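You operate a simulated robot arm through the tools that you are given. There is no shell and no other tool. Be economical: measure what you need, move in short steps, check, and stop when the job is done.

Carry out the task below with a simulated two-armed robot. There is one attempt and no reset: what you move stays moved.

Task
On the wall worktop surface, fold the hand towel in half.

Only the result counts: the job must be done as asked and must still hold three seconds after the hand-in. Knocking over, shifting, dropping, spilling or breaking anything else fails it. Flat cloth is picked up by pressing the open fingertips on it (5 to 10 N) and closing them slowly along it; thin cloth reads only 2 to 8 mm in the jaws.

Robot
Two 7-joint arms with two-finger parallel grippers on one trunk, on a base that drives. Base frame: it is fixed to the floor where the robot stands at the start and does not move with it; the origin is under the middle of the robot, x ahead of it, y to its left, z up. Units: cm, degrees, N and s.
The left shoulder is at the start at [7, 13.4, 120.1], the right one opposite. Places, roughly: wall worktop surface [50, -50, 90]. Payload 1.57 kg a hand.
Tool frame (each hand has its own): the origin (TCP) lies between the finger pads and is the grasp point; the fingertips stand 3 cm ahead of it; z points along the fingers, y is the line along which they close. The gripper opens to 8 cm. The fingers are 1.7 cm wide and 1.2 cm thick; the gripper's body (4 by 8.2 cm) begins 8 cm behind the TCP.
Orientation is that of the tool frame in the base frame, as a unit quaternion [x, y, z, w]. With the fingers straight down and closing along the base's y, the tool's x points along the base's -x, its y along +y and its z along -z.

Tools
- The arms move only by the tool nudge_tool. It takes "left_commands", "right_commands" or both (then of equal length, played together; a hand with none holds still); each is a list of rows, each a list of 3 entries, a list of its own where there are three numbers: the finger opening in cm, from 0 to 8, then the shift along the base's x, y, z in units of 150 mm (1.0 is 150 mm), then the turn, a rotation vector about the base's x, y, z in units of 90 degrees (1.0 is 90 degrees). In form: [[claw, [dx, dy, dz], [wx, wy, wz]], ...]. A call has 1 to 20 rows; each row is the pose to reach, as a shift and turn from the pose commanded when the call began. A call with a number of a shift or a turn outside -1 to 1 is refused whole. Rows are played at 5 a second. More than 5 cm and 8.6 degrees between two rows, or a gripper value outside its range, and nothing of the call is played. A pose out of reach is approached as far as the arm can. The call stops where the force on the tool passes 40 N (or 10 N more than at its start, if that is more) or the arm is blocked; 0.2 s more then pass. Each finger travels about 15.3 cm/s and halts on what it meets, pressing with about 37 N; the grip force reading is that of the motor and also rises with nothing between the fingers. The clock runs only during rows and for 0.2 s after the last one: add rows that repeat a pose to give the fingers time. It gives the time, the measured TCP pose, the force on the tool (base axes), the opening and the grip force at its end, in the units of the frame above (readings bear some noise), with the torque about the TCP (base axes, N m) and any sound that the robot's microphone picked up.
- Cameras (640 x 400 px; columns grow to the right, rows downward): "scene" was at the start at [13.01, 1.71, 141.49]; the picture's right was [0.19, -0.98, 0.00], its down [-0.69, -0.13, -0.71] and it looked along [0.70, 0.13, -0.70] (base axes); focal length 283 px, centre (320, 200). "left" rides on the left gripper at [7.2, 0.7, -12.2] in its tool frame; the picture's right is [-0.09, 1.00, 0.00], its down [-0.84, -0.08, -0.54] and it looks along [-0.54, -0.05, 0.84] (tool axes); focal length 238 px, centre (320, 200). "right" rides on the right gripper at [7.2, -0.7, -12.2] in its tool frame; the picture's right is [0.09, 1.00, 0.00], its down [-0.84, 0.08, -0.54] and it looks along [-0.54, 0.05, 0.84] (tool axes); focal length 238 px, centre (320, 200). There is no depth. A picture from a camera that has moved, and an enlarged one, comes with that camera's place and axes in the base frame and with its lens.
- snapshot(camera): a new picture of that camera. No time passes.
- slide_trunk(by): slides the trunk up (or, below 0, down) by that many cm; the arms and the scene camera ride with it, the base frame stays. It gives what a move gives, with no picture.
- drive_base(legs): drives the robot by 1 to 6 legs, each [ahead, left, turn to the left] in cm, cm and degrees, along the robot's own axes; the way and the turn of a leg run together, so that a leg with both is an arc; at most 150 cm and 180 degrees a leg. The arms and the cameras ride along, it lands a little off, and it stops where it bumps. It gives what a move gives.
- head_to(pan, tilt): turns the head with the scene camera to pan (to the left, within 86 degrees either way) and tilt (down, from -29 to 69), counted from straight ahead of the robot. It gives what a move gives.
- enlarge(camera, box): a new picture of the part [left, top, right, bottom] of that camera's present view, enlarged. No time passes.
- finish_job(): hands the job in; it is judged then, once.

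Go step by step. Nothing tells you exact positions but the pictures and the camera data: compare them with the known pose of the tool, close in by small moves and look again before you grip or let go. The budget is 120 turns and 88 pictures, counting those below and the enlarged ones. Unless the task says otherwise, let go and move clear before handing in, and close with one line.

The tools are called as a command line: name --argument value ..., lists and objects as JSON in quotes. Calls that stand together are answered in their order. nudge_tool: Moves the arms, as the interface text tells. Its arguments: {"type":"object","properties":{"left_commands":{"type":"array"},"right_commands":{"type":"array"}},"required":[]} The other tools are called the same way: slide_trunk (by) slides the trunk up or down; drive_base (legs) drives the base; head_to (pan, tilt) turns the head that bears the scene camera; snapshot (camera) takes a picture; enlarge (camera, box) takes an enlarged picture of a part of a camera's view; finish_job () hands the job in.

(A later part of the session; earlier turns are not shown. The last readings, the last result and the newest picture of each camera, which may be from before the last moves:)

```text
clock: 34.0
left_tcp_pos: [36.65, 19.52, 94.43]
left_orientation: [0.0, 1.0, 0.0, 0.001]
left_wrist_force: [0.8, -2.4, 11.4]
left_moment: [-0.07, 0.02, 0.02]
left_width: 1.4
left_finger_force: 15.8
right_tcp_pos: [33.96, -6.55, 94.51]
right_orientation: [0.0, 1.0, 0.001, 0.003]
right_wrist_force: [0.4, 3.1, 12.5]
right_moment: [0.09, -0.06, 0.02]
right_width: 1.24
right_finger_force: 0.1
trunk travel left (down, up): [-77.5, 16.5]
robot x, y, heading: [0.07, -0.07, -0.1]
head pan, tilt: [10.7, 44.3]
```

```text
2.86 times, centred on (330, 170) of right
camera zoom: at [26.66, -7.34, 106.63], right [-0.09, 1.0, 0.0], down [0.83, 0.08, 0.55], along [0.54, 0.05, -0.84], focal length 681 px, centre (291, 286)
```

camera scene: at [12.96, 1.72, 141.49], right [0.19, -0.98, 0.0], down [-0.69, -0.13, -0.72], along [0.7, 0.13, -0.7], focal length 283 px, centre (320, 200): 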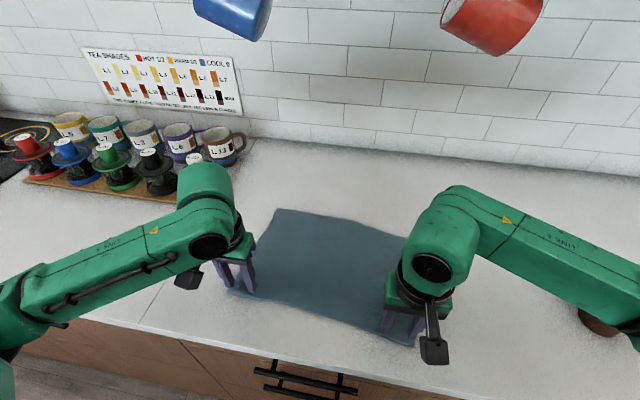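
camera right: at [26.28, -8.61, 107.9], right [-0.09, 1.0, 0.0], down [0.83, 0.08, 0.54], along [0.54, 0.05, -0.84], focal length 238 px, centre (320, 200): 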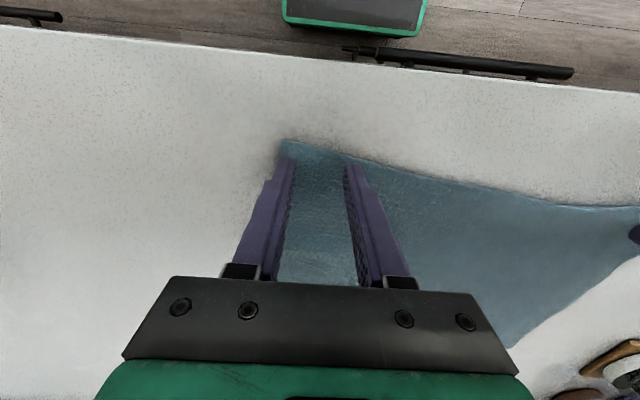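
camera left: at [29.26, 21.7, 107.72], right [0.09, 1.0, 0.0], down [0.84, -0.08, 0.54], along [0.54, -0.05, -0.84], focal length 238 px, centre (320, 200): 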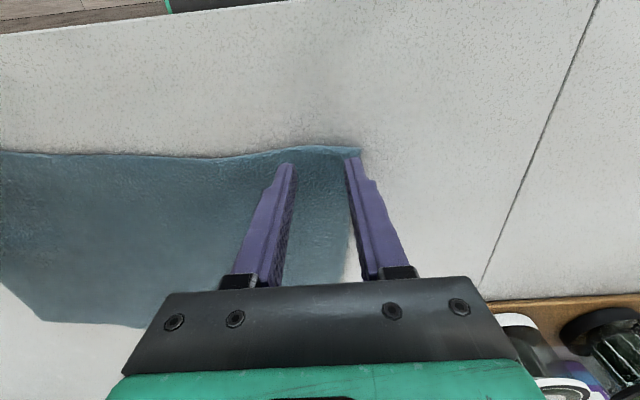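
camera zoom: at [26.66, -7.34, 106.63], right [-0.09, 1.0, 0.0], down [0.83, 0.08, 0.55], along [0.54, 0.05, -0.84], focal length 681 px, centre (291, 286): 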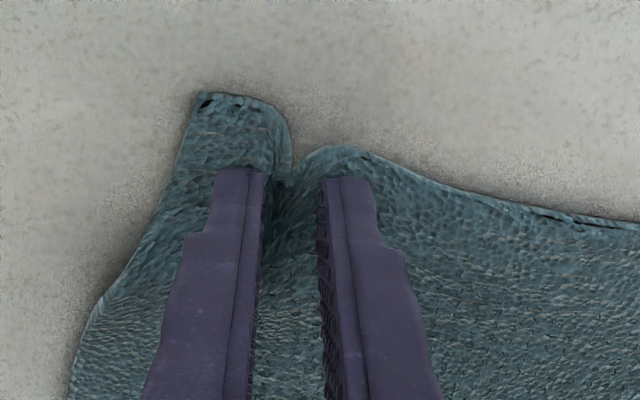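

Ridges have formed in both grips right at the edge. I finish the closing.

nudge_tool --right_commands '[[1.0, [0, 0, 0], [0, 0, 0]], [0.8, [0, 0, 0], [0, 0, 0]], [0.6, [0, 0, 0], [0, 0, 0]], [0.4, [0, 0, 0], [0, 0, 0]], [0.2, [0, 0, 0], [0, 0, 0]], [0, [0, 0, 0], [0, 0, 0]], [0, [0, 0, 0], [0, 0, 0]]]' --left_commands '[[1.0, [0, 0, 0], [0, 0, 0]], [0.8, [0, 0, 0], [0, 0, 0]], [0.6, [0, 0, 0], [0, 0, 0]], [0.4, [0, 0, 0], [0, 0, 0]], [0.2, [0, 0, 0], [0, 0, 0]], [0, [0, 0, 0], [0, 0, 0]], [0, [0, 0, 0], [0, 0, 0]]]'

```text
clock: 35.6
left_tcp_pos: [36.66, 19.5, 94.35]
left_orientation: [-0.001, 1.0, 0.001, 0.001]
left_wrist_force: [0.5, -2.9, 10.5]
left_moment: [-0.12, 0.0, -0.04]
left_width: 1.1
left_finger_force: 28.2
right_tcp_pos: [33.84, -6.53, 94.39]
right_orientation: [-0.001, 1.0, 0.001, 0.002]
right_wrist_force: [-0.5, 0.7, 15.7]
right_moment: [0.0, 0.0, 0.01]
right_width: 0.0
right_finger_force: 21.0
trunk travel left (down, up): [-77.5, 16.5]
robot x, y, heading: [-0.08, 0.1, -0.0]
head pan, tilt: [10.7, 44.3]
```

The left has caught (1.1 cm) but the right slipped with too much pressing force. I redo the right alone with a wider opening and lighter press.

nudge_tool --right_commands '[[0.6, [0, 0, 0], [0, 0, 0]], [1.2, [0, 0, 0], [0, 0, 0]], [1.8, [0, 0, 0], [0, 0, 0]], [2.4, [0, 0, 0], [0, 0, 0]], [3.0, [0, 0, 0], [0, 0, 0]], [3.6, [0, 0, 0], [0, 0, 0]], [4.2, [0, 0, 0], [0, 0, 0]], [4.2, [0, 0, 0.08], [0, 0, 0]], [5.0, [0.03, 0.01, 0.08], [0, 0, 0]], [5.0, [0.03, 0.01, 0.02], [0, 0, 0]], [5.0, [0.03, 0.01, 0.007], [0, 0, 0]], [5.0, [0.03, 0.01, 0.007], [0, 0, 0]]]'

enlarge --camera "right" --box '[220, 100, 440, 240]'

```text
clock: 38.2
left_tcp_pos: [36.84, 19.55, 94.32]
left_orientation: [-0.001, 1.0, 0.0, 0.0]
left_wrist_force: [-1.2, 1.8, 13.2]
left_moment: [0.06, 0.05, -0.03]
left_width: 1.04
left_finger_force: 28.9
right_tcp_pos: [34.47, -6.47, 94.46]
right_orientation: [0.0, 1.0, 0.001, 0.002]
right_wrist_force: [-0.2, -1.4, 5.2]
right_moment: [-0.07, -0.02, -0.01]
right_width: 5.03
right_finger_force: 0.4
trunk travel left (down, up): [-77.5, 16.5]
robot x, y, heading: [0.12, -0.05, 0.3]
head pan, tilt: [10.7, 44.3]
```

```text
2.86 times, centred on (330, 170) of right
camera zoom: at [27.14, -7.23, 106.69], right [-0.09, 1.0, 0.0], down [0.83, 0.08, 0.55], along [0.54, 0.05, -0.84], focal length 681 px, centre (291, 286)
```

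zoom: 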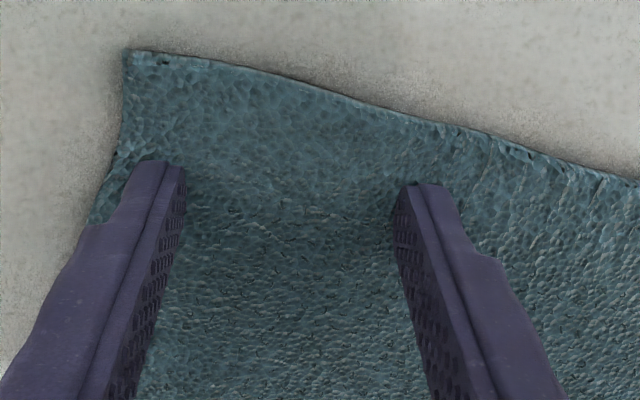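

The edge is a bit far ahead of the fingers, so I shift 0.7 cm toward it, press at about 7 N, and close slowly.

nudge_tool --right_commands '[[5.0, [0, 0, 0.06], [0, 0, 0]], [5.0, [-0.047, 0.01, 0.06], [0, 0, 0]], [5.0, [-0.047, 0.01, 0.01], [0, 0, 0]], [5.0, [-0.047, 0.01, -0.002], [0, 0, 0]], [4.75, [-0.047, 0.01, -0.002], [0, 0, 0]], [4.5, [-0.047, 0.01, -0.002], [0, 0, 0]], [4.25, [-0.047, 0.01, -0.002], [0, 0, 0]], [4.0, [-0.047, 0.01, -0.002], [0, 0, 0]], [3.75, [-0.047, 0.01, -0.002], [0, 0, 0]], [3.5, [-0.047, 0.01, -0.002], [0, 0, 0]], [3.25, [-0.047, 0.01, -0.002], [0, 0, 0]], [3.0, [-0.047, 0.01, -0.002], [0, 0, 0]], [2.75, [-0.047, 0.01, -0.002], [0, 0, 0]], [2.5, [-0.047, 0.01, -0.002], [0, 0, 0]], [2.25, [-0.047, 0.01, -0.002], [0, 0, 0]], [2.0, [-0.047, 0.01, -0.002], [0, 0, 0]], [1.75, [-0.047, 0.01, -0.002], [0, 0, 0]], [1.5, [-0.047, 0.01, -0.002], [0, 0, 0]]]'

enlarge --camera "right" --box '[220, 100, 440, 240]'

```text
clock: 42.0
left_tcp_pos: [36.82, 19.5, 94.39]
left_orientation: [-0.001, 1.0, 0.0, 0.001]
left_wrist_force: [-1.7, 0.0, 15.0]
left_moment: [-0.04, 0.08, 0.0]
left_width: 1.08
left_finger_force: 29.0
right_tcp_pos: [33.75, -6.34, 94.46]
right_orientation: [0.0, 1.0, 0.001, 0.002]
right_wrist_force: [0.3, 1.9, 1.3]
right_moment: [0.03, -0.03, 0.0]
right_width: 1.47
right_finger_force: 1.4
trunk travel left (down, up): [-77.5, 16.5]
robot x, y, heading: [-0.02, 0.06, -0.2]
head pan, tilt: [10.7, 44.3]
```

```text
2.86 times, centred on (330, 170) of right
camera zoom: at [26.45, -7.08, 106.75], right [-0.09, 1.0, 0.0], down [0.83, 0.08, 0.55], along [0.54, 0.05, -0.84], focal length 681 px, centre (291, 286)
```

zoom: 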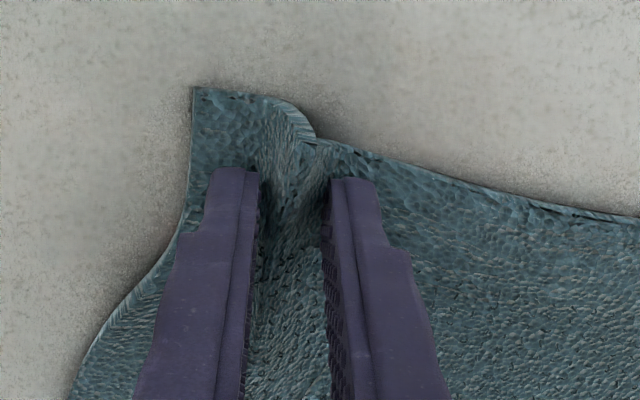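

nudge_tool --right_commands '[[1.4, [0, 0, -0.003], [0, 0, 0]], [1.2, [0, 0, -0.005], [0, 0, 0]], [1.0, [0, 0, -0.005], [0, 0, 0]], [0.8, [0, 0, -0.005], [0, 0, 0]], [0.6, [0, 0, -0.005], [0, 0, 0]], [0.4, [0, 0, -0.005], [0, 0, 0]], [0.2, [0, 0, -0.005], [0, 0, 0]], [0, [0, 0, -0.005], [0, 0, 0]], [0, [0, 0, -0.005], [0, 0, 0]]]'

enlarge --camera "right" --box '[220, 100, 440, 240]'

```text
clock: 44.0
left_tcp_pos: [36.72, 19.52, 94.21]
left_orientation: [0.001, 1.0, 0.0, 0.002]
left_wrist_force: [-0.9, -6.6, 14.6]
left_moment: [-0.23, 0.03, 0.03]
left_width: 1.1
left_finger_force: 28.6
right_tcp_pos: [33.74, -6.17, 94.39]
right_orientation: [0.001, 1.0, 0.001, 0.003]
right_wrist_force: [0.6, 7.5, 6.6]
right_moment: [0.28, -0.03, 0.04]
right_width: 0.48
right_finger_force: 24.8
trunk travel left (down, up): [-77.5, 16.5]
robot x, y, heading: [0.37, -0.01, 0.1]
head pan, tilt: [10.7, 44.3]
```

```text
2.86 times, centred on (330, 170) of right
camera zoom: at [26.45, -7.03, 106.66], right [-0.09, 1.0, 0.0], down [0.83, 0.08, 0.55], along [0.54, 0.05, -0.84], focal length 681 px, centre (291, 286)
```

zoom: 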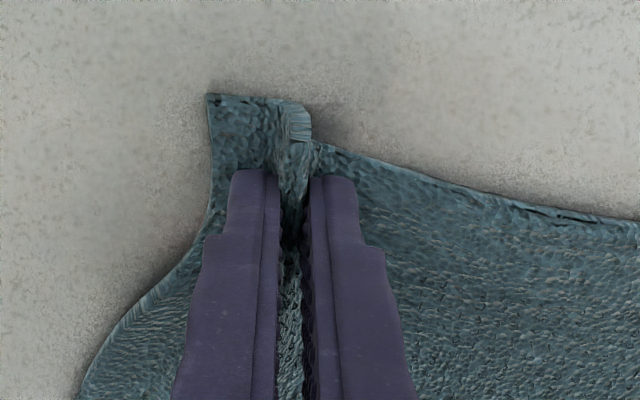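

Both hands hold the near edge now (0.48 and 1.1 cm), with the cloth taut between them. I ease them slightly inward and lift a few cm to check the grip.

nudge_tool --right_commands '[[0, [0, 0.02, 0.05], [0, 0, 0]], [0, [0.02, 0.02, 0.15], [0, 0, 0]], [0, [0.05, 0.02, 0.25], [0, 0, 0]], [0, [0.08, 0.02, 0.35], [0, 0, 0]], [0, [0.08, 0.02, 0.35], [0, 0, 0]]]' --left_commands '[[0, [0, -0.02, 0.05], [0, 0, 0]], [0, [0.02, -0.02, 0.15], [0, 0, 0]], [0, [0.05, -0.02, 0.25], [0, 0, 0]], [0, [0.08, -0.02, 0.35], [0, 0, 0]], [0, [0.08, -0.02, 0.35], [0, 0, 0]]]'

snapshot --camera "scene"

snapshot --camera "right"

snapshot --camera "left"

```text
clock: 45.2
left_tcp_pos: [38.12, 19.49, 99.45]
left_orientation: [-0.002, 1.0, 0.0, 0.001]
left_wrist_force: [-0.6, -5.6, 0.6]
left_moment: [-0.23, -0.01, 0.01]
left_width: 0.31
left_finger_force: 24.7
right_tcp_pos: [34.99, -5.87, 99.63]
right_orientation: [0.0, 1.0, -0.001, 0.003]
right_wrist_force: [0.6, 5.4, -0.6]
right_moment: [0.17, -0.04, 0.09]
right_width: 0.49
right_finger_force: 25.3
trunk travel left (down, up): [-77.5, 16.5]
robot x, y, heading: [0.17, 0.21, 0.2]
head pan, tilt: [10.7, 44.3]
```

```text
54 pictures are left
camera scene: at [12.97, 1.71, 141.49], right [0.19, -0.98, 0.0], down [-0.69, -0.13, -0.72], along [0.7, 0.13, -0.7], focal length 283 px, centre (320, 200)
```

scene: 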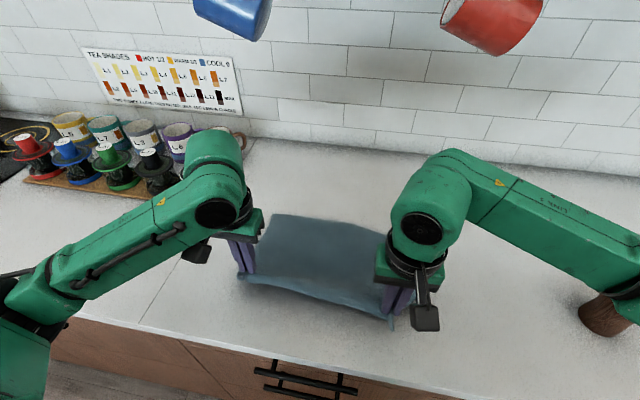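

```text
53 pictures are left
camera right: at [27.81, -6.69, 111.9], right [-0.09, 1.0, 0.0], down [0.83, 0.08, 0.54], along [0.54, 0.05, -0.84], focal length 238 px, centre (320, 200)
```

right: 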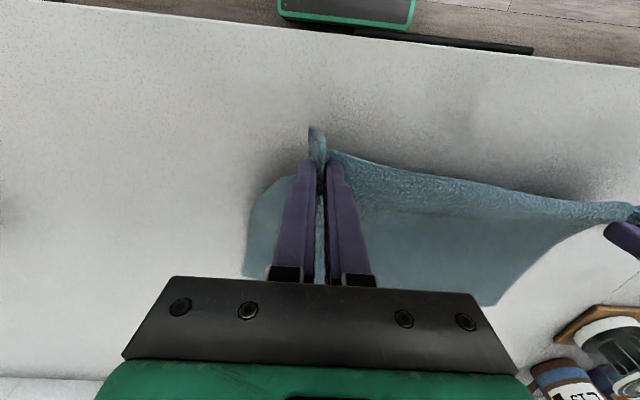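

```text
52 pictures are left
camera left: at [30.9, 20.19, 111.59], right [0.09, 1.0, 0.0], down [0.84, -0.08, 0.54], along [0.54, -0.05, -0.84], focal length 238 px, centre (320, 200)
```

left: 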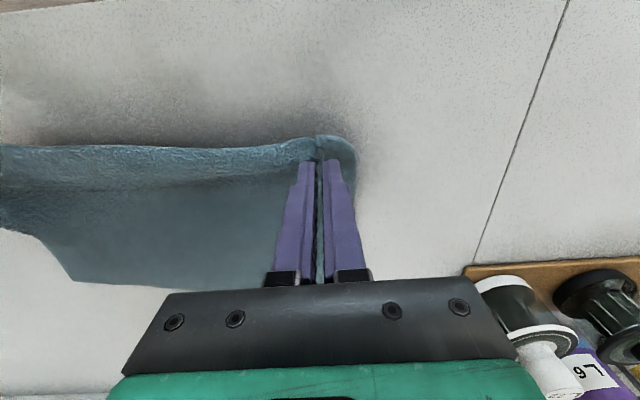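

Both corners are lifted and held. The far corners are about FR (54.3, -14.2) and FL (57.5, 21.5), so the hands should end near (53.5, -9.2) and (55.7, 16.4). I swing the edge over in an arc and stop before lowering to check.

nudge_tool --right_commands '[[0, [0.09, -0.016, 0.08], [0, 0, 0]], [0, [0.185, -0.033, 0.15], [0, 0, 0]], [0, [0.28, -0.05, 0.23], [0, 0, 0]], [0, [0.37, -0.066, 0.29], [0, 0, 0]], [0, [0.46, -0.083, 0.33], [0, 0, 0]], [0, [0.555, -0.1, 0.36], [0, 0, 0]], [0, [0.65, -0.116, 0.36], [0, 0, 0]], [0, [0.74, -0.132, 0.35], [0, 0, 0]], [0, [0.83, -0.148, 0.32], [0, 0, 0]], [0, [0.925, -0.165, 0.27], [0, 0, 0]], [0, [0.925, -0.165, 0.27], [0, 0, 0]]]' --left_commands '[[0, [0.088, -0.016, 0.08], [0, 0, 0]], [0, [0.176, -0.031, 0.15], [0, 0, 0]], [0, [0.264, -0.047, 0.23], [0, 0, 0]], [0, [0.352, -0.062, 0.29], [0, 0, 0]], [0, [0.44, -0.078, 0.33], [0, 0, 0]], [0, [0.528, -0.093, 0.36], [0, 0, 0]], [0, [0.616, -0.109, 0.36], [0, 0, 0]], [0, [0.704, -0.124, 0.35], [0, 0, 0]], [0, [0.792, -0.14, 0.32], [0, 0, 0]], [0, [0.88, -0.155, 0.27], [0, 0, 0]], [0, [0.88, -0.155, 0.27], [0, 0, 0]]]'

snapshot --camera "scene"

snapshot --camera "right"

snapshot --camera "left"

```text
clock: 47.6
left_tcp_pos: [51.25, 17.05, 103.51]
left_orientation: [0.0, 1.0, -0.001, 0.001]
left_wrist_force: [-1.1, -6.8, 0.5]
left_moment: [-0.24, 0.0, 0.05]
left_width: 0.33
left_finger_force: 25.2
right_tcp_pos: [48.87, -8.38, 103.73]
right_orientation: [0.0, 1.0, 0.001, 0.001]
right_wrist_force: [-0.4, 7.1, -0.2]
right_moment: [0.19, -0.05, 0.07]
right_width: 0.49
right_finger_force: 25.1
trunk travel left (down, up): [-77.5, 16.5]
robot x, y, heading: [0.06, 0.27, -0.0]
head pan, tilt: [10.7, 44.3]
```

```text
51 pictures are left
camera scene: at [12.95, 1.72, 141.49], right [0.19, -0.98, 0.0], down [-0.69, -0.13, -0.72], along [0.7, 0.13, -0.7], focal length 283 px, centre (320, 200)
```

scene: 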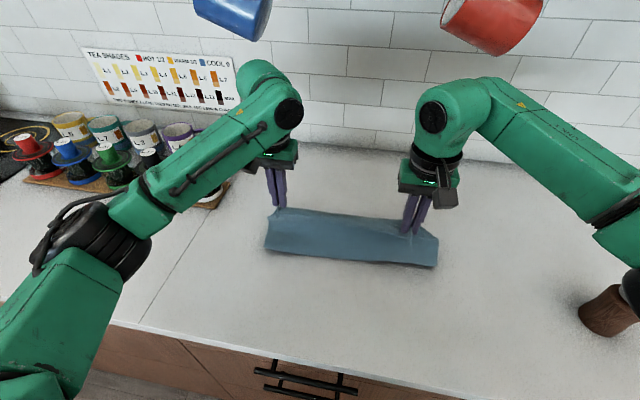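

```text
50 pictures are left
camera right: at [41.67, -9.2, 115.96], right [-0.09, 1.0, 0.0], down [0.83, 0.08, 0.55], along [0.54, 0.05, -0.84], focal length 238 px, centre (320, 200)
```

right: 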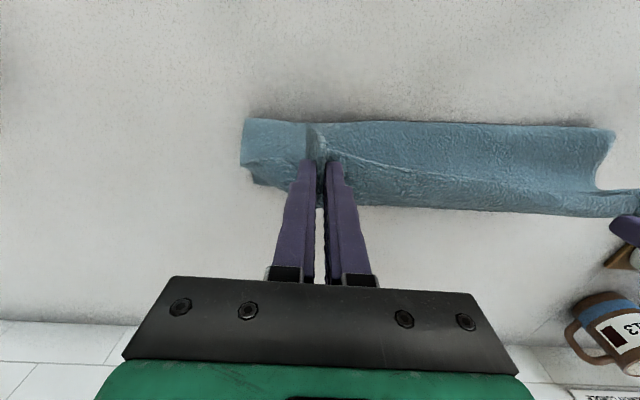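

```text
49 pictures are left
camera left: at [44.16, 17.85, 115.56], right [0.09, 1.0, 0.0], down [0.84, -0.08, 0.54], along [0.54, -0.05, -0.84], focal length 238 px, centre (320, 200)
```

left: 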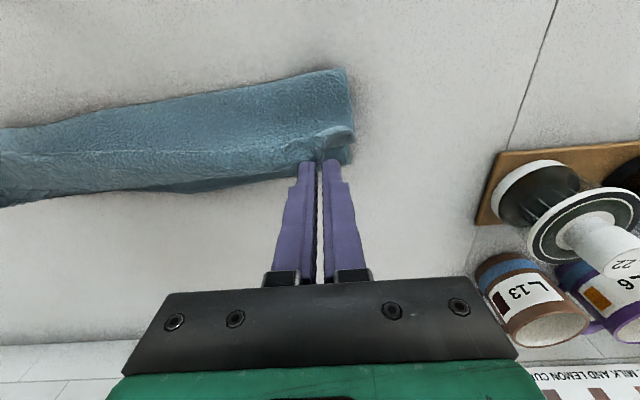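

The fold looks good: the fold line is at x about 46–48 and the bottom layer's far edge at x about 56–58. I lower the edge onto it, ending with the tips near (55, -9.8) and (57, 15.6).

nudge_tool --right_commands '[[0, [0.08, -0.02, -0.05], [0, 0, 0]], [0, [0.16, -0.04, -0.12], [0, 0, 0]], [0, [0.24, -0.06, -0.2], [0, 0, 0]], [0, [0.31, -0.075, -0.28], [0, 0, 0]], [0, [0.36, -0.09, -0.37], [0, 0, 0]], [0, [0.39, -0.095, -0.46], [0, 0, 0]], [0, [0.407, -0.095, -0.54], [0, 0, 0]], [0, [0.407, -0.095, -0.54], [0, 0, 0]]]' --left_commands '[[0, [0.08, -0.02, -0.05], [0, 0, 0]], [0, [0.16, -0.04, -0.12], [0, 0, 0]], [0, [0.24, -0.06, -0.2], [0, 0, 0]], [0, [0.3, -0.075, -0.28], [0, 0, 0]], [0, [0.35, -0.09, -0.37], [0, 0, 0]], [0, [0.38, -0.1, -0.46], [0, 0, 0]], [0, [0.39, -0.1, -0.53], [0, 0, 0]], [0, [0.39, -0.1, -0.53], [0, 0, 0]]]'

snapshot --camera "scene"

snapshot --camera "right"

snapshot --camera "left"

```text
clock: 49.4
left_tcp_pos: [57.11, 15.35, 95.85]
left_orientation: [-0.001, 1.0, 0.0, 0.003]
left_wrist_force: [2.0, -5.3, 15.4]
left_moment: [-0.25, 0.12, 0.07]
left_width: 0.36
left_finger_force: 24.3
right_tcp_pos: [54.9, -9.71, 95.46]
right_orientation: [-0.001, 1.0, 0.001, 0.003]
right_wrist_force: [0.0, 6.5, 0.3]
right_moment: [0.14, -0.01, 0.08]
right_width: 0.48
right_finger_force: 25.0
trunk travel left (down, up): [-77.5, 16.5]
robot x, y, heading: [-0.33, 0.33, -0.1]
head pan, tilt: [10.7, 44.3]
```

```text
48 pictures are left
camera scene: at [12.77, 1.63, 141.53], right [0.19, -0.98, 0.0], down [-0.69, -0.13, -0.72], along [0.7, 0.13, -0.7], focal length 283 px, centre (320, 200)
```

scene: 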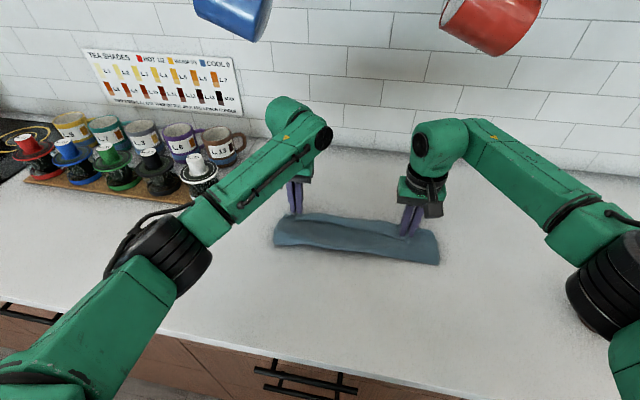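

```text
47 pictures are left
camera right: at [47.67, -10.65, 107.85], right [-0.09, 1.0, 0.0], down [0.83, 0.08, 0.55], along [0.54, 0.05, -0.84], focal length 238 px, centre (320, 200)
```

right: 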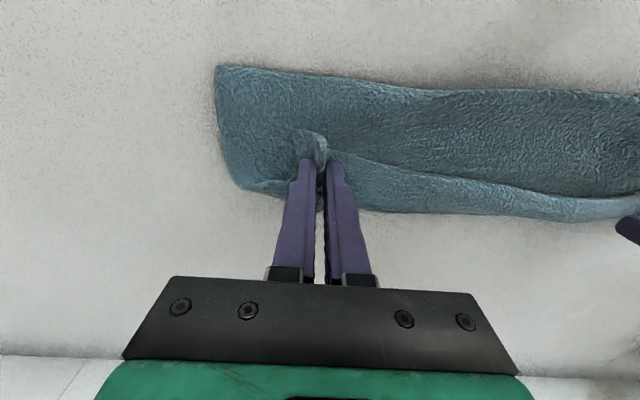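

```text
46 pictures are left
camera left: at [49.82, 16.18, 107.9], right [0.09, 1.0, 0.0], down [0.83, -0.08, 0.55], along [0.54, -0.05, -0.84], focal length 238 px, centre (320, 200)
```

left: 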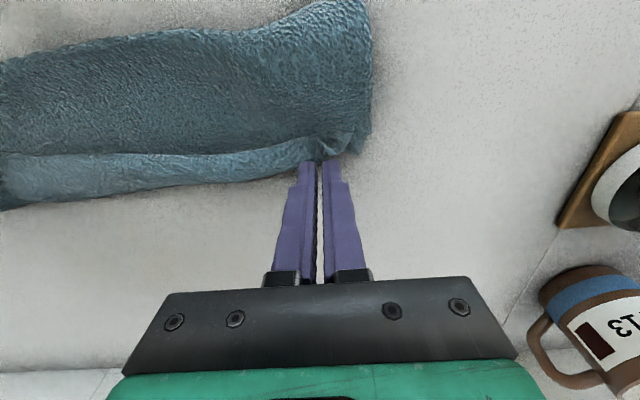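

The edge is at the far side. I lower the right hand a bit until it touches, then release both and lift straight up to see how it settles.

nudge_tool --right_commands '[[0, [0, 0.01, -0.02], [0, 0, 0]], [0, [0, 0.01, -0.04], [0, 0, 0]], [0.6, [0, 0.01, -0.04], [0, 0, 0]], [1.0, [0, 0.01, -0.04], [0, 0, 0]], [1.5, [0, 0.01, -0.035], [0, 0, 0]], [2.0, [0, 0.01, -0.03], [0, 0, 0]], [2.2, [0, 0.01, 0.0], [0, 0, 0]], [2.2, [0, 0.01, 0.15], [0, 0, 0]], [2.2, [0, 0.01, 0.35], [0, 0, 0]], [2.2, [-0.2, 0.01, 0.6], [0, 0, 0]]]' --left_commands '[[0, [0, 0, 0.01], [0, 0, 0]], [0, [0, 0, 0.01], [0, 0, 0]], [0.6, [0, 0, 0.01], [0, 0, 0]], [1.0, [0, 0, 0.01], [0, 0, 0]], [1.5, [0, 0, 0.01], [0, 0, 0]], [2.0, [0, 0, 0.01], [0, 0, 0]], [2.2, [0, 0, 0.03], [0, 0, 0]], [2.2, [0, 0, 0.15], [0, 0, 0]], [2.2, [0, 0, 0.35], [0, 0, 0]], [2.2, [-0.2, 0, 0.6], [0, 0, 0]]]'

snapshot --camera "scene"

snapshot --camera "right"

snapshot --camera "left"

```text
clock: 51.6
left_tcp_pos: [53.83, 15.49, 104.61]
left_orientation: [-0.001, 1.0, -0.001, 0.002]
left_wrist_force: [0.0, -0.5, 0.3]
left_moment: [-0.02, -0.07, 0.0]
left_width: 2.22
left_finger_force: 0.0
right_tcp_pos: [51.85, -9.53, 104.4]
right_orientation: [0.0, 1.0, -0.001, 0.004]
right_wrist_force: [0.2, -0.1, 0.6]
right_moment: [0.0, -0.02, 0.01]
right_width: 2.2
right_finger_force: 0.0
trunk travel left (down, up): [-77.5, 16.5]
robot x, y, heading: [0.22, 0.13, -0.2]
head pan, tilt: [10.7, 44.3]
```

```text
45 pictures are left
camera scene: at [12.55, 1.82, 141.52], right [0.19, -0.98, 0.0], down [-0.68, -0.13, -0.72], along [0.7, 0.13, -0.7], focal length 283 px, centre (320, 200)
```

scene: 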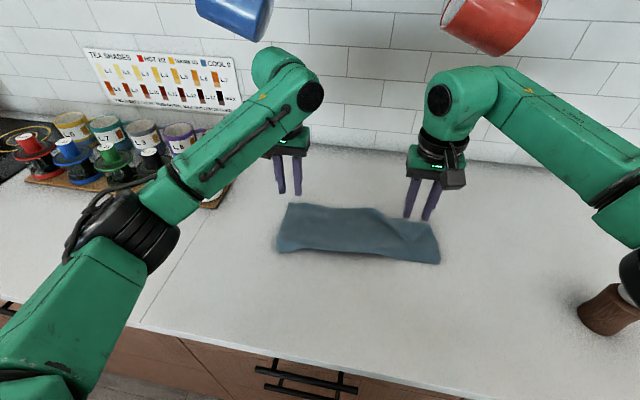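

```text
44 pictures are left
camera right: at [44.59, -10.35, 116.69], right [-0.09, 1.0, 0.0], down [0.83, 0.08, 0.55], along [0.54, 0.05, -0.84], focal length 238 px, centre (320, 200)
```

right: 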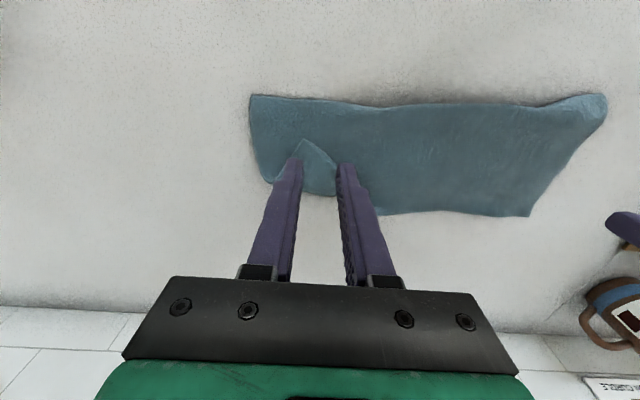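

```text
43 pictures are left
camera left: at [46.52, 16.32, 116.7], right [0.09, 1.0, 0.0], down [0.84, -0.08, 0.54], along [0.54, -0.05, -0.84], focal length 238 px, centre (320, 200)
```

left: 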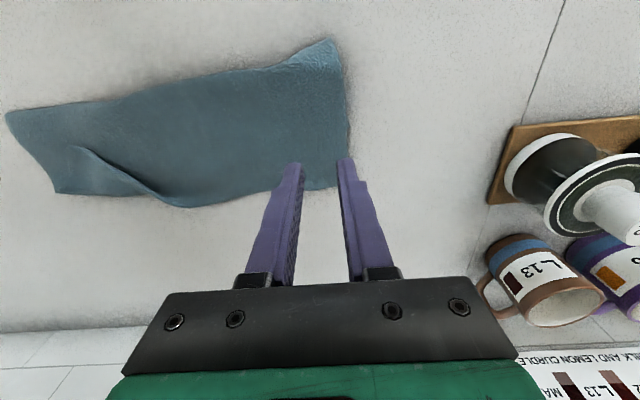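

The fold has settled at about half depth, and the top layer's right corner looks turned back. I retract the hands and look closely.

nudge_tool --right_commands '[[2.2, [-0.2, -0.1, 0.1], [0, 0, 0]], [2.2, [-0.4, -0.25, 0.2], [0, 0, 0]], [2.2, [-0.5, -0.45, 0.3], [0, 0, 0]], [2.2, [-0.5, -0.7, 0.3], [0, 0, 0]]]' --left_commands '[[2.2, [-0.2, 0.1, 0.1], [0, 0, 0]], [2.2, [-0.4, 0.25, 0.2], [0, 0, 0]], [2.2, [-0.5, 0.4, 0.3], [0, 0, 0]], [2.2, [-0.5, 0.5, 0.3], [0, 0, 0]]]'

enlarge --camera "scene" --box '[250, 170, 460, 300]'

snapshot --camera "right"

```text
clock: 52.6
left_tcp_pos: [46.75, 22.96, 108.85]
left_orientation: [0.0, 1.0, 0.0, 0.0]
left_wrist_force: [1.1, 0.0, 0.8]
left_moment: [0.0, -0.02, 0.01]
left_width: 2.23
left_finger_force: 0.0
right_tcp_pos: [44.59, -20.19, 109.04]
right_orientation: [0.0, 1.0, 0.001, 0.001]
right_wrist_force: [0.5, -0.2, 0.5]
right_moment: [0.02, 0.01, 0.04]
right_width: 2.23
right_finger_force: 0.2
trunk travel left (down, up): [-77.5, 16.5]
robot x, y, heading: [0.15, 0.14, -0.2]
head pan, tilt: [10.7, 44.3]
```

```text
3.05 times, centred on (355, 235) of scene
camera zoom: at [13.02, 1.53, 141.49], right [0.19, -0.98, 0.0], down [-0.69, -0.13, -0.72], along [0.7, 0.13, -0.7], focal length 863 px, centre (213, 93)
```

zoom: 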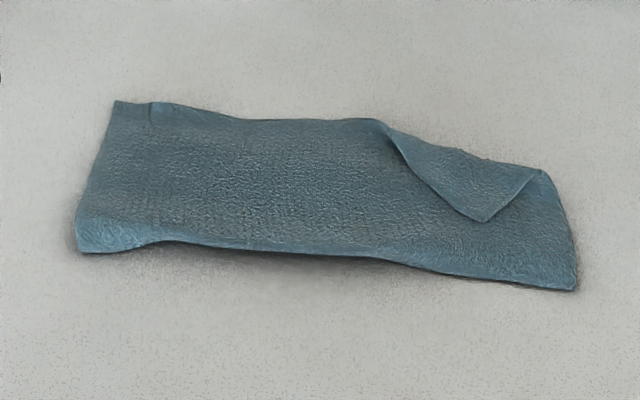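

```text
41 pictures are left
camera right: at [37.32, -21.1, 121.38], right [-0.09, 1.0, 0.0], down [0.83, 0.08, 0.55], along [0.54, 0.05, -0.84], focal length 238 px, centre (320, 200)
```

right: 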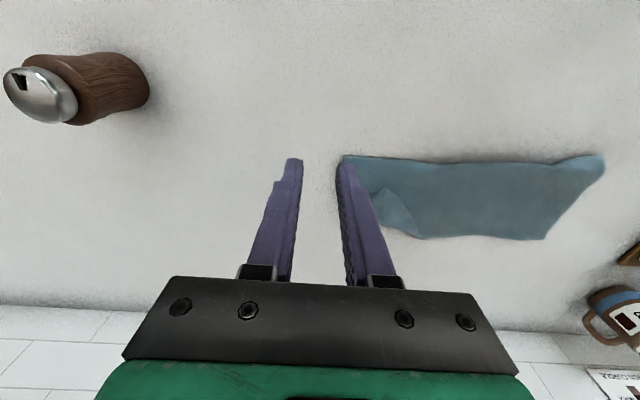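

The right corner of the top layer is folded back as a triangle. I enlarge further to see how the layers line up along the far edge.

enlarge --camera "scene" --box '[265, 185, 375, 260]'

enlarge --camera "scene" --box '[360, 195, 450, 270]'

enlarge --camera "right" --box '[320, 140, 620, 250]'

snapshot --camera "left"

```text
5.33 times, centred on (320, 222) of scene
camera zoom: at [13.02, 1.53, 141.49], right [0.19, -0.98, 0.0], down [-0.69, -0.13, -0.72], along [0.7, 0.13, -0.7], focal length 1510 px, centre (320, 80)
```

zoom: 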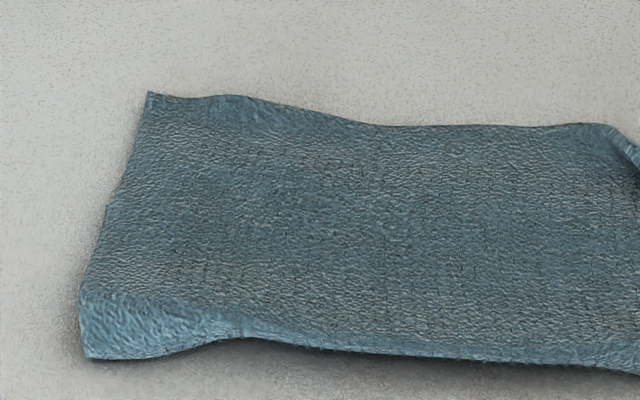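

```text
5.33 times, centred on (405, 232) of scene
camera zoom: at [13.02, 1.53, 141.49], right [0.19, -0.98, 0.0], down [-0.69, -0.13, -0.72], along [0.7, 0.13, -0.7], focal length 1510 px, centre (-133, 27)
```

zoom: 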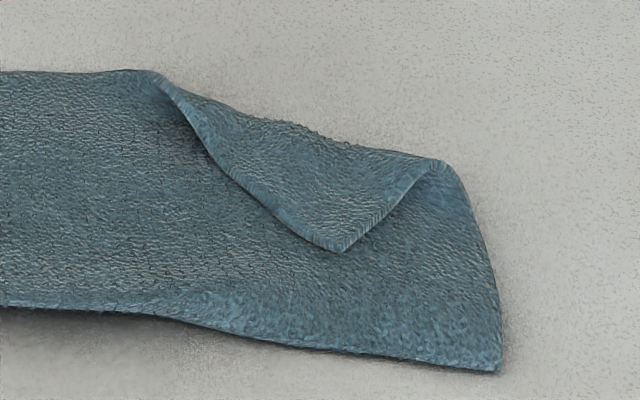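

```text
2.13 times, centred on (470, 195) of right
camera zoom: at [37.32, -21.1, 121.38], right [-0.09, 1.0, 0.0], down [0.83, 0.08, 0.55], along [0.54, 0.05, -0.84], focal length 508 px, centre (0, 211)
```

zoom: 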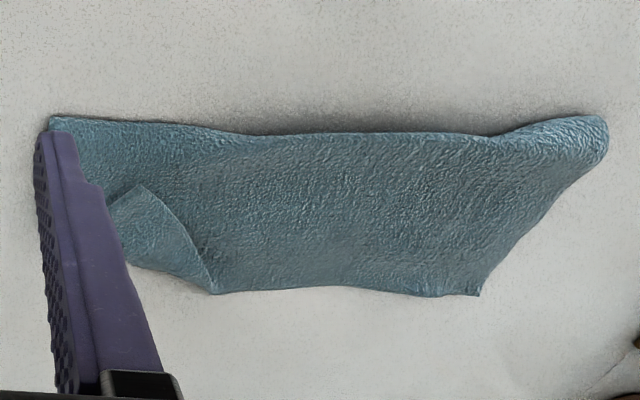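

```text
37 pictures are left
camera left: at [39.61, 23.79, 121.04], right [0.09, 1.0, 0.0], down [0.84, -0.08, 0.54], along [0.54, -0.05, -0.84], focal length 238 px, centre (320, 200)
```

left: 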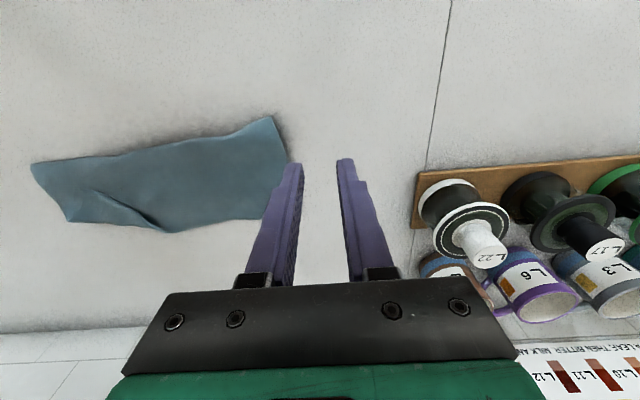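

The top layer overshot the bottom far edge (now hidden near x = 55), and the right corner was dragged back when the fingers left. I'll regrip the top corners, left at (59.8, 14.6) and right on the turned-back triangle at (57, -10.1). Then I'll unroll part way, measure the far edge and lay it again more accurately.

nudge_tool --right_commands '[[3.8, [0.2, 0.17, 0], [0, 0, 0]], [3.8, [0.4, 0.34, 0], [0, 0, 0]], [3.8, [0.6, 0.5, -0.1], [0, 0, 0]], [3.8, [0.75, 0.67, -0.3], [0, 0, 0]], [3.8, [0.827, 0.673, -0.5], [0, 0, 0]], [3.8, [0.827, 0.673, -0.7], [0, 0, 0]], [3.8, [0.827, 0.673, -0.8], [0, 0, 0]], [3.8, [0.827, 0.673, -0.8], [0, 0, 0]]]' --left_commands '[[4.4, [0.2, -0.14, 0], [0, 0, 0]], [4.4, [0.4, -0.28, 0], [0, 0, 0]], [4.4, [0.6, -0.42, -0.1], [0, 0, 0]], [4.4, [0.8, -0.56, -0.3], [0, 0, 0]], [4.4, [0.87, -0.56, -0.5], [0, 0, 0]], [4.4, [0.87, -0.56, -0.7], [0, 0, 0]], [4.4, [0.87, -0.56, -0.85], [0, 0, 0]], [4.4, [0.87, -0.56, -0.85], [0, 0, 0]]]'

enlarge --camera "right" --box '[160, 60, 480, 260]'

enlarge --camera "left" --box '[160, 60, 480, 260]'

```text
clock: 54.4
left_tcp_pos: [59.79, 14.74, 96.29]
left_orientation: [0.0, 1.0, 0.0, 0.0]
left_wrist_force: [0.3, -0.5, 0.1]
left_moment: [-0.01, -0.01, 0.04]
left_width: 4.41
left_finger_force: 0.1
right_tcp_pos: [56.94, -10.01, 97.05]
right_orientation: [0.0, 1.0, 0.0, 0.002]
right_wrist_force: [-0.3, 0.6, 0.2]
right_moment: [-0.02, 0.0, 0.0]
right_width: 3.83
right_finger_force: 0.1
trunk travel left (down, up): [-77.5, 16.5]
robot x, y, heading: [-0.47, -0.19, 0.0]
head pan, tilt: [10.7, 44.3]
```

```text
2.00 times, centred on (320, 160) of right
camera zoom: at [49.81, -10.84, 109.31], right [-0.09, 1.0, 0.0], down [0.83, 0.08, 0.55], along [0.54, 0.05, -0.84], focal length 477 px, centre (320, 280)
```

zoom: 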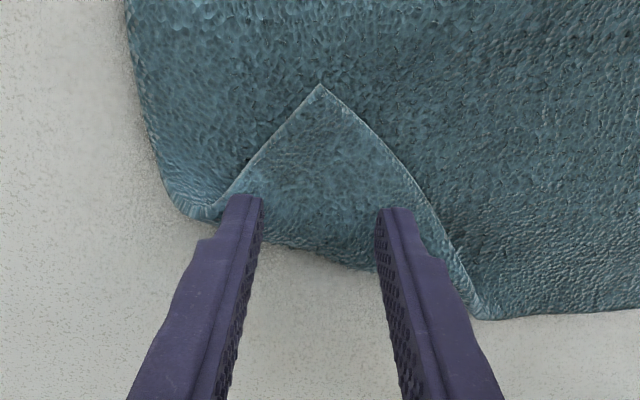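

```text
2.00 times, centred on (320, 160) of left
camera zoom: at [52.58, 15.54, 108.46], right [0.09, 1.0, 0.0], down [0.84, -0.08, 0.54], along [0.54, -0.05, -0.84], focal length 477 px, centre (320, 280)
```

zoom: 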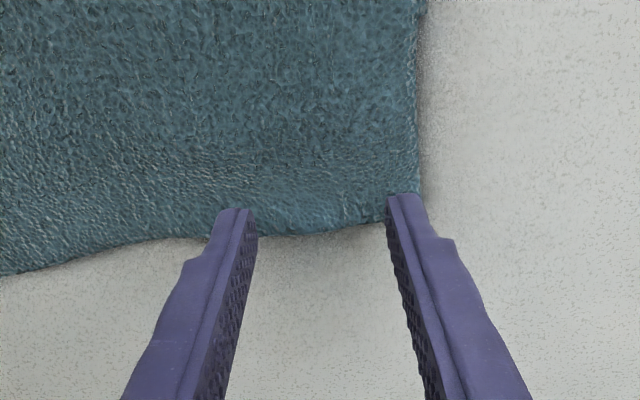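

nudge_tool --right_commands '[[3.8, [0, -0.013, -0.06], [0, 0, 0]], [3.8, [0, -0.013, -0.12], [0, 0, 0]], [3.8, [0, -0.013, -0.14], [0, 0, 0]], [3.8, [0, -0.013, -0.14], [0, 0, 0]]]' --left_commands '[[4.4, [0.027, -0.02, -0.06], [0, 0, 0]], [4.4, [0.027, -0.02, -0.11], [0, 0, 0]], [4.4, [0.027, -0.02, -0.127], [0, 0, 0]], [4.4, [0.027, -0.02, -0.127], [0, 0, 0]]]'

```text
clock: 55.4
left_tcp_pos: [60.2, 14.37, 94.47]
left_orientation: [-0.002, 1.0, 0.0, 0.0]
left_wrist_force: [-1.3, 0.4, 2.2]
left_moment: [0.02, -0.03, 0.04]
left_width: 4.41
left_finger_force: 0.0
right_tcp_pos: [56.86, -10.11, 95.01]
right_orientation: [0.001, 1.0, 0.0, 0.003]
right_wrist_force: [1.8, -0.3, 5.1]
right_moment: [-0.07, -0.02, 0.05]
right_width: 3.77
right_finger_force: 0.1
trunk travel left (down, up): [-77.5, 16.5]
robot x, y, heading: [-0.07, -0.19, -0.1]
head pan, tilt: [10.7, 44.3]
```

Both are in contact, the left at 2 N and the right at 5 N. I press a touch more and close slowly.

nudge_tool --right_commands '[[3.8, [0, 0, -0.004], [0, 0, 0]], [3.6, [0, 0, -0.006], [0, 0, 0]], [3.4, [0, 0, -0.006], [0, 0, 0]], [3.2, [0, 0, -0.006], [0, 0, 0]], [3.0, [0, 0, -0.006], [0, 0, 0]], [2.8, [0, 0, -0.006], [0, 0, 0]], [2.6, [0, 0, -0.006], [0, 0, 0]], [2.4, [0, 0, -0.006], [0, 0, 0]], [2.2, [0, 0, -0.006], [0, 0, 0]], [2.0, [0, 0, -0.006], [0, 0, 0]], [1.8, [0, 0, -0.006], [0, 0, 0]], [1.6, [0, 0, -0.006], [0, 0, 0]], [1.4, [0, 0, -0.006], [0, 0, 0]], [1.2, [0, 0, -0.006], [0, 0, 0]], [1.0, [0, 0, -0.006], [0, 0, 0]], [0.8, [0, 0, -0.006], [0, 0, 0]], [0.6, [0, 0, -0.006], [0, 0, 0]], [0.3, [0, 0, -0.006], [0, 0, 0]], [0, [0, 0, -0.006], [0, 0, 0]], [0, [0, 0, -0.006], [0, 0, 0]]]' --left_commands '[[4.4, [0, 0, -0.01], [0, 0, 0]], [4.2, [0, 0, -0.014], [0, 0, 0]], [3.9, [0, 0, -0.014], [0, 0, 0]], [3.6, [0, 0, -0.014], [0, 0, 0]], [3.3, [0, 0, -0.014], [0, 0, 0]], [3.0, [0, 0, -0.014], [0, 0, 0]], [2.8, [0, 0, -0.014], [0, 0, 0]], [2.6, [0, 0, -0.014], [0, 0, 0]], [2.4, [0, 0, -0.014], [0, 0, 0]], [2.2, [0, 0, -0.014], [0, 0, 0]], [2.0, [0, 0, -0.014], [0, 0, 0]], [1.8, [0, 0, -0.014], [0, 0, 0]], [1.5, [0, 0, -0.014], [0, 0, 0]], [1.2, [0, 0, -0.014], [0, 0, 0]], [1.0, [0, 0, -0.014], [0, 0, 0]], [0.8, [0, 0, -0.014], [0, 0, 0]], [0.6, [0, 0, -0.014], [0, 0, 0]], [0.3, [0, 0, -0.014], [0, 0, 0]], [0, [0, 0, -0.014], [0, 0, 0]], [0, [0, 0, -0.014], [0, 0, 0]]]'

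```text
clock: 59.6
left_tcp_pos: [60.03, 14.3, 94.31]
left_orientation: [0.0, 1.0, 0.0, 0.001]
left_wrist_force: [0.0, -0.7, 8.6]
left_moment: [0.0, 0.03, 0.0]
left_width: 0.47
left_finger_force: 25.4
right_tcp_pos: [56.7, -10.25, 94.97]
right_orientation: [0.0, 1.0, -0.001, 0.003]
right_wrist_force: [0.3, 0.7, 4.7]
right_moment: [0.01, -0.01, -0.01]
right_width: 0.0
right_finger_force: 21.5
trunk travel left (down, up): [-77.5, 16.5]
robot x, y, heading: [-0.04, 0.09, 0.0]
head pan, tilt: [10.7, 44.3]
```

The left caught (0.47 cm) but the right missed. I lift the right slightly and look.

nudge_tool --right_commands '[[0.3, [0, 0, 0.06], [0, 0, 0]], [3.8, [0, 0, 0.13], [0, 0, 0]], [3.8, [0, 0, 0.13], [0, 0, 0]]]'

enlarge --camera "right" --box '[160, 60, 480, 260]'

```text
clock: 60.4
left_tcp_pos: [60.12, 14.18, 94.38]
left_orientation: [-0.001, 1.0, 0.0, 0.001]
left_wrist_force: [-1.4, 0.0, 10.1]
left_moment: [-0.04, 0.05, -0.02]
left_width: 0.44
left_finger_force: 24.9
right_tcp_pos: [56.73, -10.35, 96.81]
right_orientation: [0.001, 1.0, -0.001, 0.003]
right_wrist_force: [1.3, -0.8, 0.1]
right_moment: [0.03, 0.03, 0.02]
right_width: 3.81
right_finger_force: 0.0
trunk travel left (down, up): [-77.5, 16.5]
robot x, y, heading: [0.15, 0.36, 0.2]
head pan, tilt: [10.7, 44.3]
```

```text
2.00 times, centred on (320, 160) of right
camera zoom: at [49.5, -11.16, 109.1], right [-0.09, 1.0, 0.0], down [0.83, 0.08, 0.55], along [0.54, 0.05, -0.84], focal length 477 px, centre (320, 280)
```

zoom: 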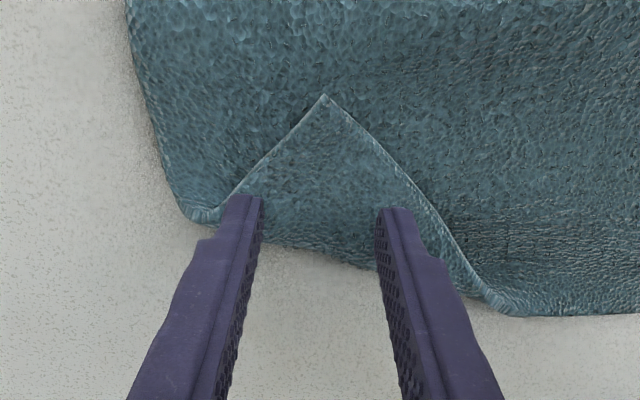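

nudge_tool --right_commands '[[4.4, [0.03, 0.02, 0], [0, 0, 0]], [4.4, [0.03, 0.02, -0.1], [0, 0, 0]], [4.4, [0.03, 0.02, -0.137], [0, 0, 0]], [4.4, [0.03, 0.02, -0.14], [0, 0, 0]], [4.1, [0.03, 0.02, -0.14], [0, 0, 0]], [3.8, [0.03, 0.02, -0.14], [0, 0, 0]], [3.5, [0.03, 0.02, -0.14], [0, 0, 0]], [3.2, [0.03, 0.02, -0.14], [0, 0, 0]], [2.9, [0.03, 0.02, -0.14], [0, 0, 0]], [2.6, [0.03, 0.02, -0.14], [0, 0, 0]], [2.3, [0.03, 0.02, -0.14], [0, 0, 0]], [2.0, [0.03, 0.02, -0.14], [0, 0, 0]], [1.7, [0.03, 0.02, -0.14], [0, 0, 0]], [1.4, [0.03, 0.02, -0.14], [0, 0, 0]], [1.1, [0.03, 0.02, -0.14], [0, 0, 0]], [0.8, [0.03, 0.02, -0.14], [0, 0, 0]], [0.5, [0.03, 0.02, -0.14], [0, 0, 0]], [0.2, [0.03, 0.02, -0.14], [0, 0, 0]], [0, [0.03, 0.02, -0.14], [0, 0, 0]], [0, [0.03, 0.02, -0.14], [0, 0, 0]]]'

```text
clock: 64.6
left_tcp_pos: [59.91, 14.22, 94.51]
left_orientation: [-0.001, 1.0, 0.0, 0.002]
left_wrist_force: [0.4, -2.1, 4.3]
left_moment: [-0.11, -0.01, -0.03]
left_width: 0.46
left_finger_force: 25.2
right_tcp_pos: [57.08, -9.87, 94.78]
right_orientation: [0.0, 1.0, 0.0, 0.004]
right_wrist_force: [0.6, 1.5, 15.9]
right_moment: [0.03, 0.05, -0.02]
right_width: 0.0
right_finger_force: 21.9
trunk travel left (down, up): [-77.5, 16.5]
robot x, y, heading: [0.46, -0.32, -0.0]
head pan, tilt: [10.7, 44.3]
```

The right is still not catching on the stacked triangle. Instead I grip the single-layer top edge at about (60.6, 1.5) with the right hand and unroll the towel with both hands.

nudge_tool --right_commands '[[0.5, [0, 0, 0.1], [0, 0, 0]], [3, [0.05, 0.2, 0.15], [0, 0, 0]], [5, [0.15, 0.4, 0.15], [0, 0, 0]], [5, [0.22, 0.6, 0.15], [0, 0, 0]], [5, [0.22, 0.77, 0.15], [0, 0, 0]], [5, [0.22, 0.77, 0.04], [0, 0, 0]], [5, [0.22, 0.77, -0.015], [0, 0, 0]], [5, [0.22, 0.77, -0.015], [0, 0, 0]]]'

enlarge --camera "right" --box '[160, 60, 480, 260]'

```text
clock: 66.4
left_tcp_pos: [60.05, 14.29, 94.4]
left_orientation: [-0.001, 1.0, 0.0, 0.001]
left_wrist_force: [1.3, 1.5, 11.8]
left_moment: [-0.04, 0.0, -0.01]
left_width: 0.41
left_finger_force: 24.9
right_tcp_pos: [56.79, -0.1, 95.83]
right_orientation: [0.0, 1.0, 0.001, 0.002]
right_wrist_force: [-0.4, 0.3, -0.7]
right_moment: [-0.01, -0.01, 0.03]
right_width: 4.98
right_finger_force: 0.1
right hand out of reach, approached as far as the arm can: row 3, 4, 5, 6, 7, 8
trunk travel left (down, up): [-77.5, 16.5]
robot x, y, heading: [0.04, -0.15, 0.0]
head pan, tilt: [10.7, 44.3]
```

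```text
2.00 times, centred on (320, 160) of right
camera zoom: at [49.62, -0.87, 108.05], right [-0.09, 1.0, 0.0], down [0.83, 0.08, 0.55], along [0.54, 0.05, -0.84], focal length 477 px, centre (320, 280)
```

zoom: 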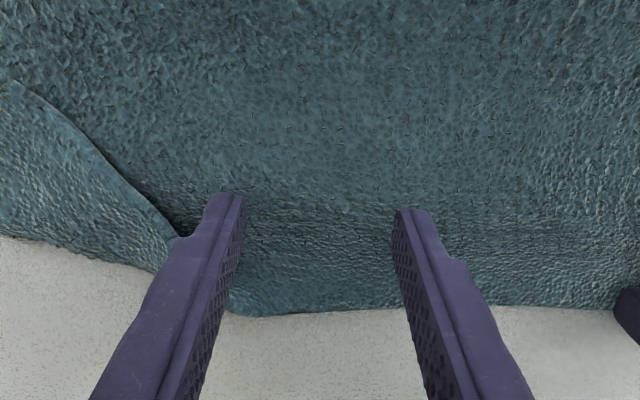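

The right arm's reach limit is here, but a grip at (56.8, 0) is fine for unrolling. I press gently and close.

nudge_tool --right_commands '[[5, [0, 0, -0.05], [0, 0, 0]], [5, [0, 0, -0.07], [0, 0, 0]], [5, [0, 0, -0.07], [0, 0, 0]]]'

```text
clock: 67.2
left_tcp_pos: [60.06, 14.37, 94.31]
left_orientation: [-0.001, 1.0, 0.0, 0.001]
left_wrist_force: [3.1, 1.0, 11.9]
left_moment: [-0.01, -0.03, 0.03]
left_width: 0.45
left_finger_force: 25.6
right_tcp_pos: [56.72, -0.03, 94.85]
right_orientation: [-0.001, 1.0, 0.001, 0.002]
right_wrist_force: [0.9, 0.0, 2.0]
right_moment: [-0.01, -0.03, 0.01]
right_width: 5.01
right_finger_force: 0.0
trunk travel left (down, up): [-77.5, 16.5]
robot x, y, heading: [-0.05, 0.18, -0.0]
head pan, tilt: [10.7, 44.3]
```

nudge_tool --right_commands '[[5, [0, 0, -0.008], [0, 0, 0]], [4.7, [0, 0, -0.01], [0, 0, 0]], [4.4, [0, 0, -0.01], [0, 0, 0]], [4.1, [0, 0, -0.01], [0, 0, 0]], [3.8, [0, 0, -0.01], [0, 0, 0]], [3.5, [0, 0, -0.01], [0, 0, 0]], [3.2, [0, 0, -0.01], [0, 0, 0]], [2.9, [0, 0, -0.01], [0, 0, 0]], [2.6, [0, 0, -0.01], [0, 0, 0]], [2.3, [0, 0, -0.01], [0, 0, 0]], [2.0, [0, 0, -0.01], [0, 0, 0]], [1.7, [0, 0, -0.01], [0, 0, 0]], [1.4, [0, 0, -0.01], [0, 0, 0]], [1.1, [0, 0, -0.01], [0, 0, 0]], [0.8, [0, 0, -0.01], [0, 0, 0]], [0.5, [0, 0, -0.01], [0, 0, 0]], [0.2, [0, 0, -0.01], [0, 0, 0]], [0, [0, 0, -0.01], [0, 0, 0]], [0, [0, 0, -0.01], [0, 0, 0]]]'

enlarge --camera "right" --box '[160, 60, 480, 260]'

```text
clock: 71.2
left_tcp_pos: [60.0, 14.24, 94.34]
left_orientation: [0.0, 1.0, -0.002, 0.0]
left_wrist_force: [0.0, -15.4, 7.0]
left_moment: [-0.49, 0.0, 0.13]
left_width: 0.45
left_finger_force: 25.3
right_tcp_pos: [56.62, 0.04, 94.82]
right_orientation: [-0.001, 1.0, 0.002, 0.004]
right_wrist_force: [0.4, 16.3, 9.1]
right_moment: [0.64, -0.05, 0.18]
right_width: 0.88
right_finger_force: 27.2
trunk travel left (down, up): [-77.5, 16.5]
robot x, y, heading: [-0.09, -0.3, 0.2]
head pan, tilt: [10.7, 44.3]
```

```text
2.00 times, centred on (320, 160) of right
camera zoom: at [49.42, -0.81, 107.07], right [-0.09, 1.0, 0.0], down [0.83, 0.08, 0.55], along [0.54, 0.05, -0.84], focal length 477 px, centre (320, 280)
```

zoom: 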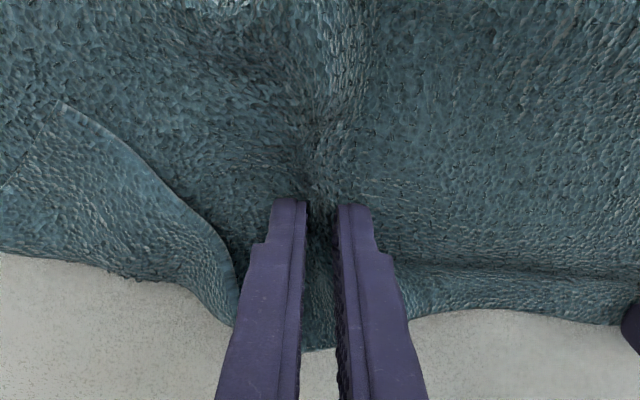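

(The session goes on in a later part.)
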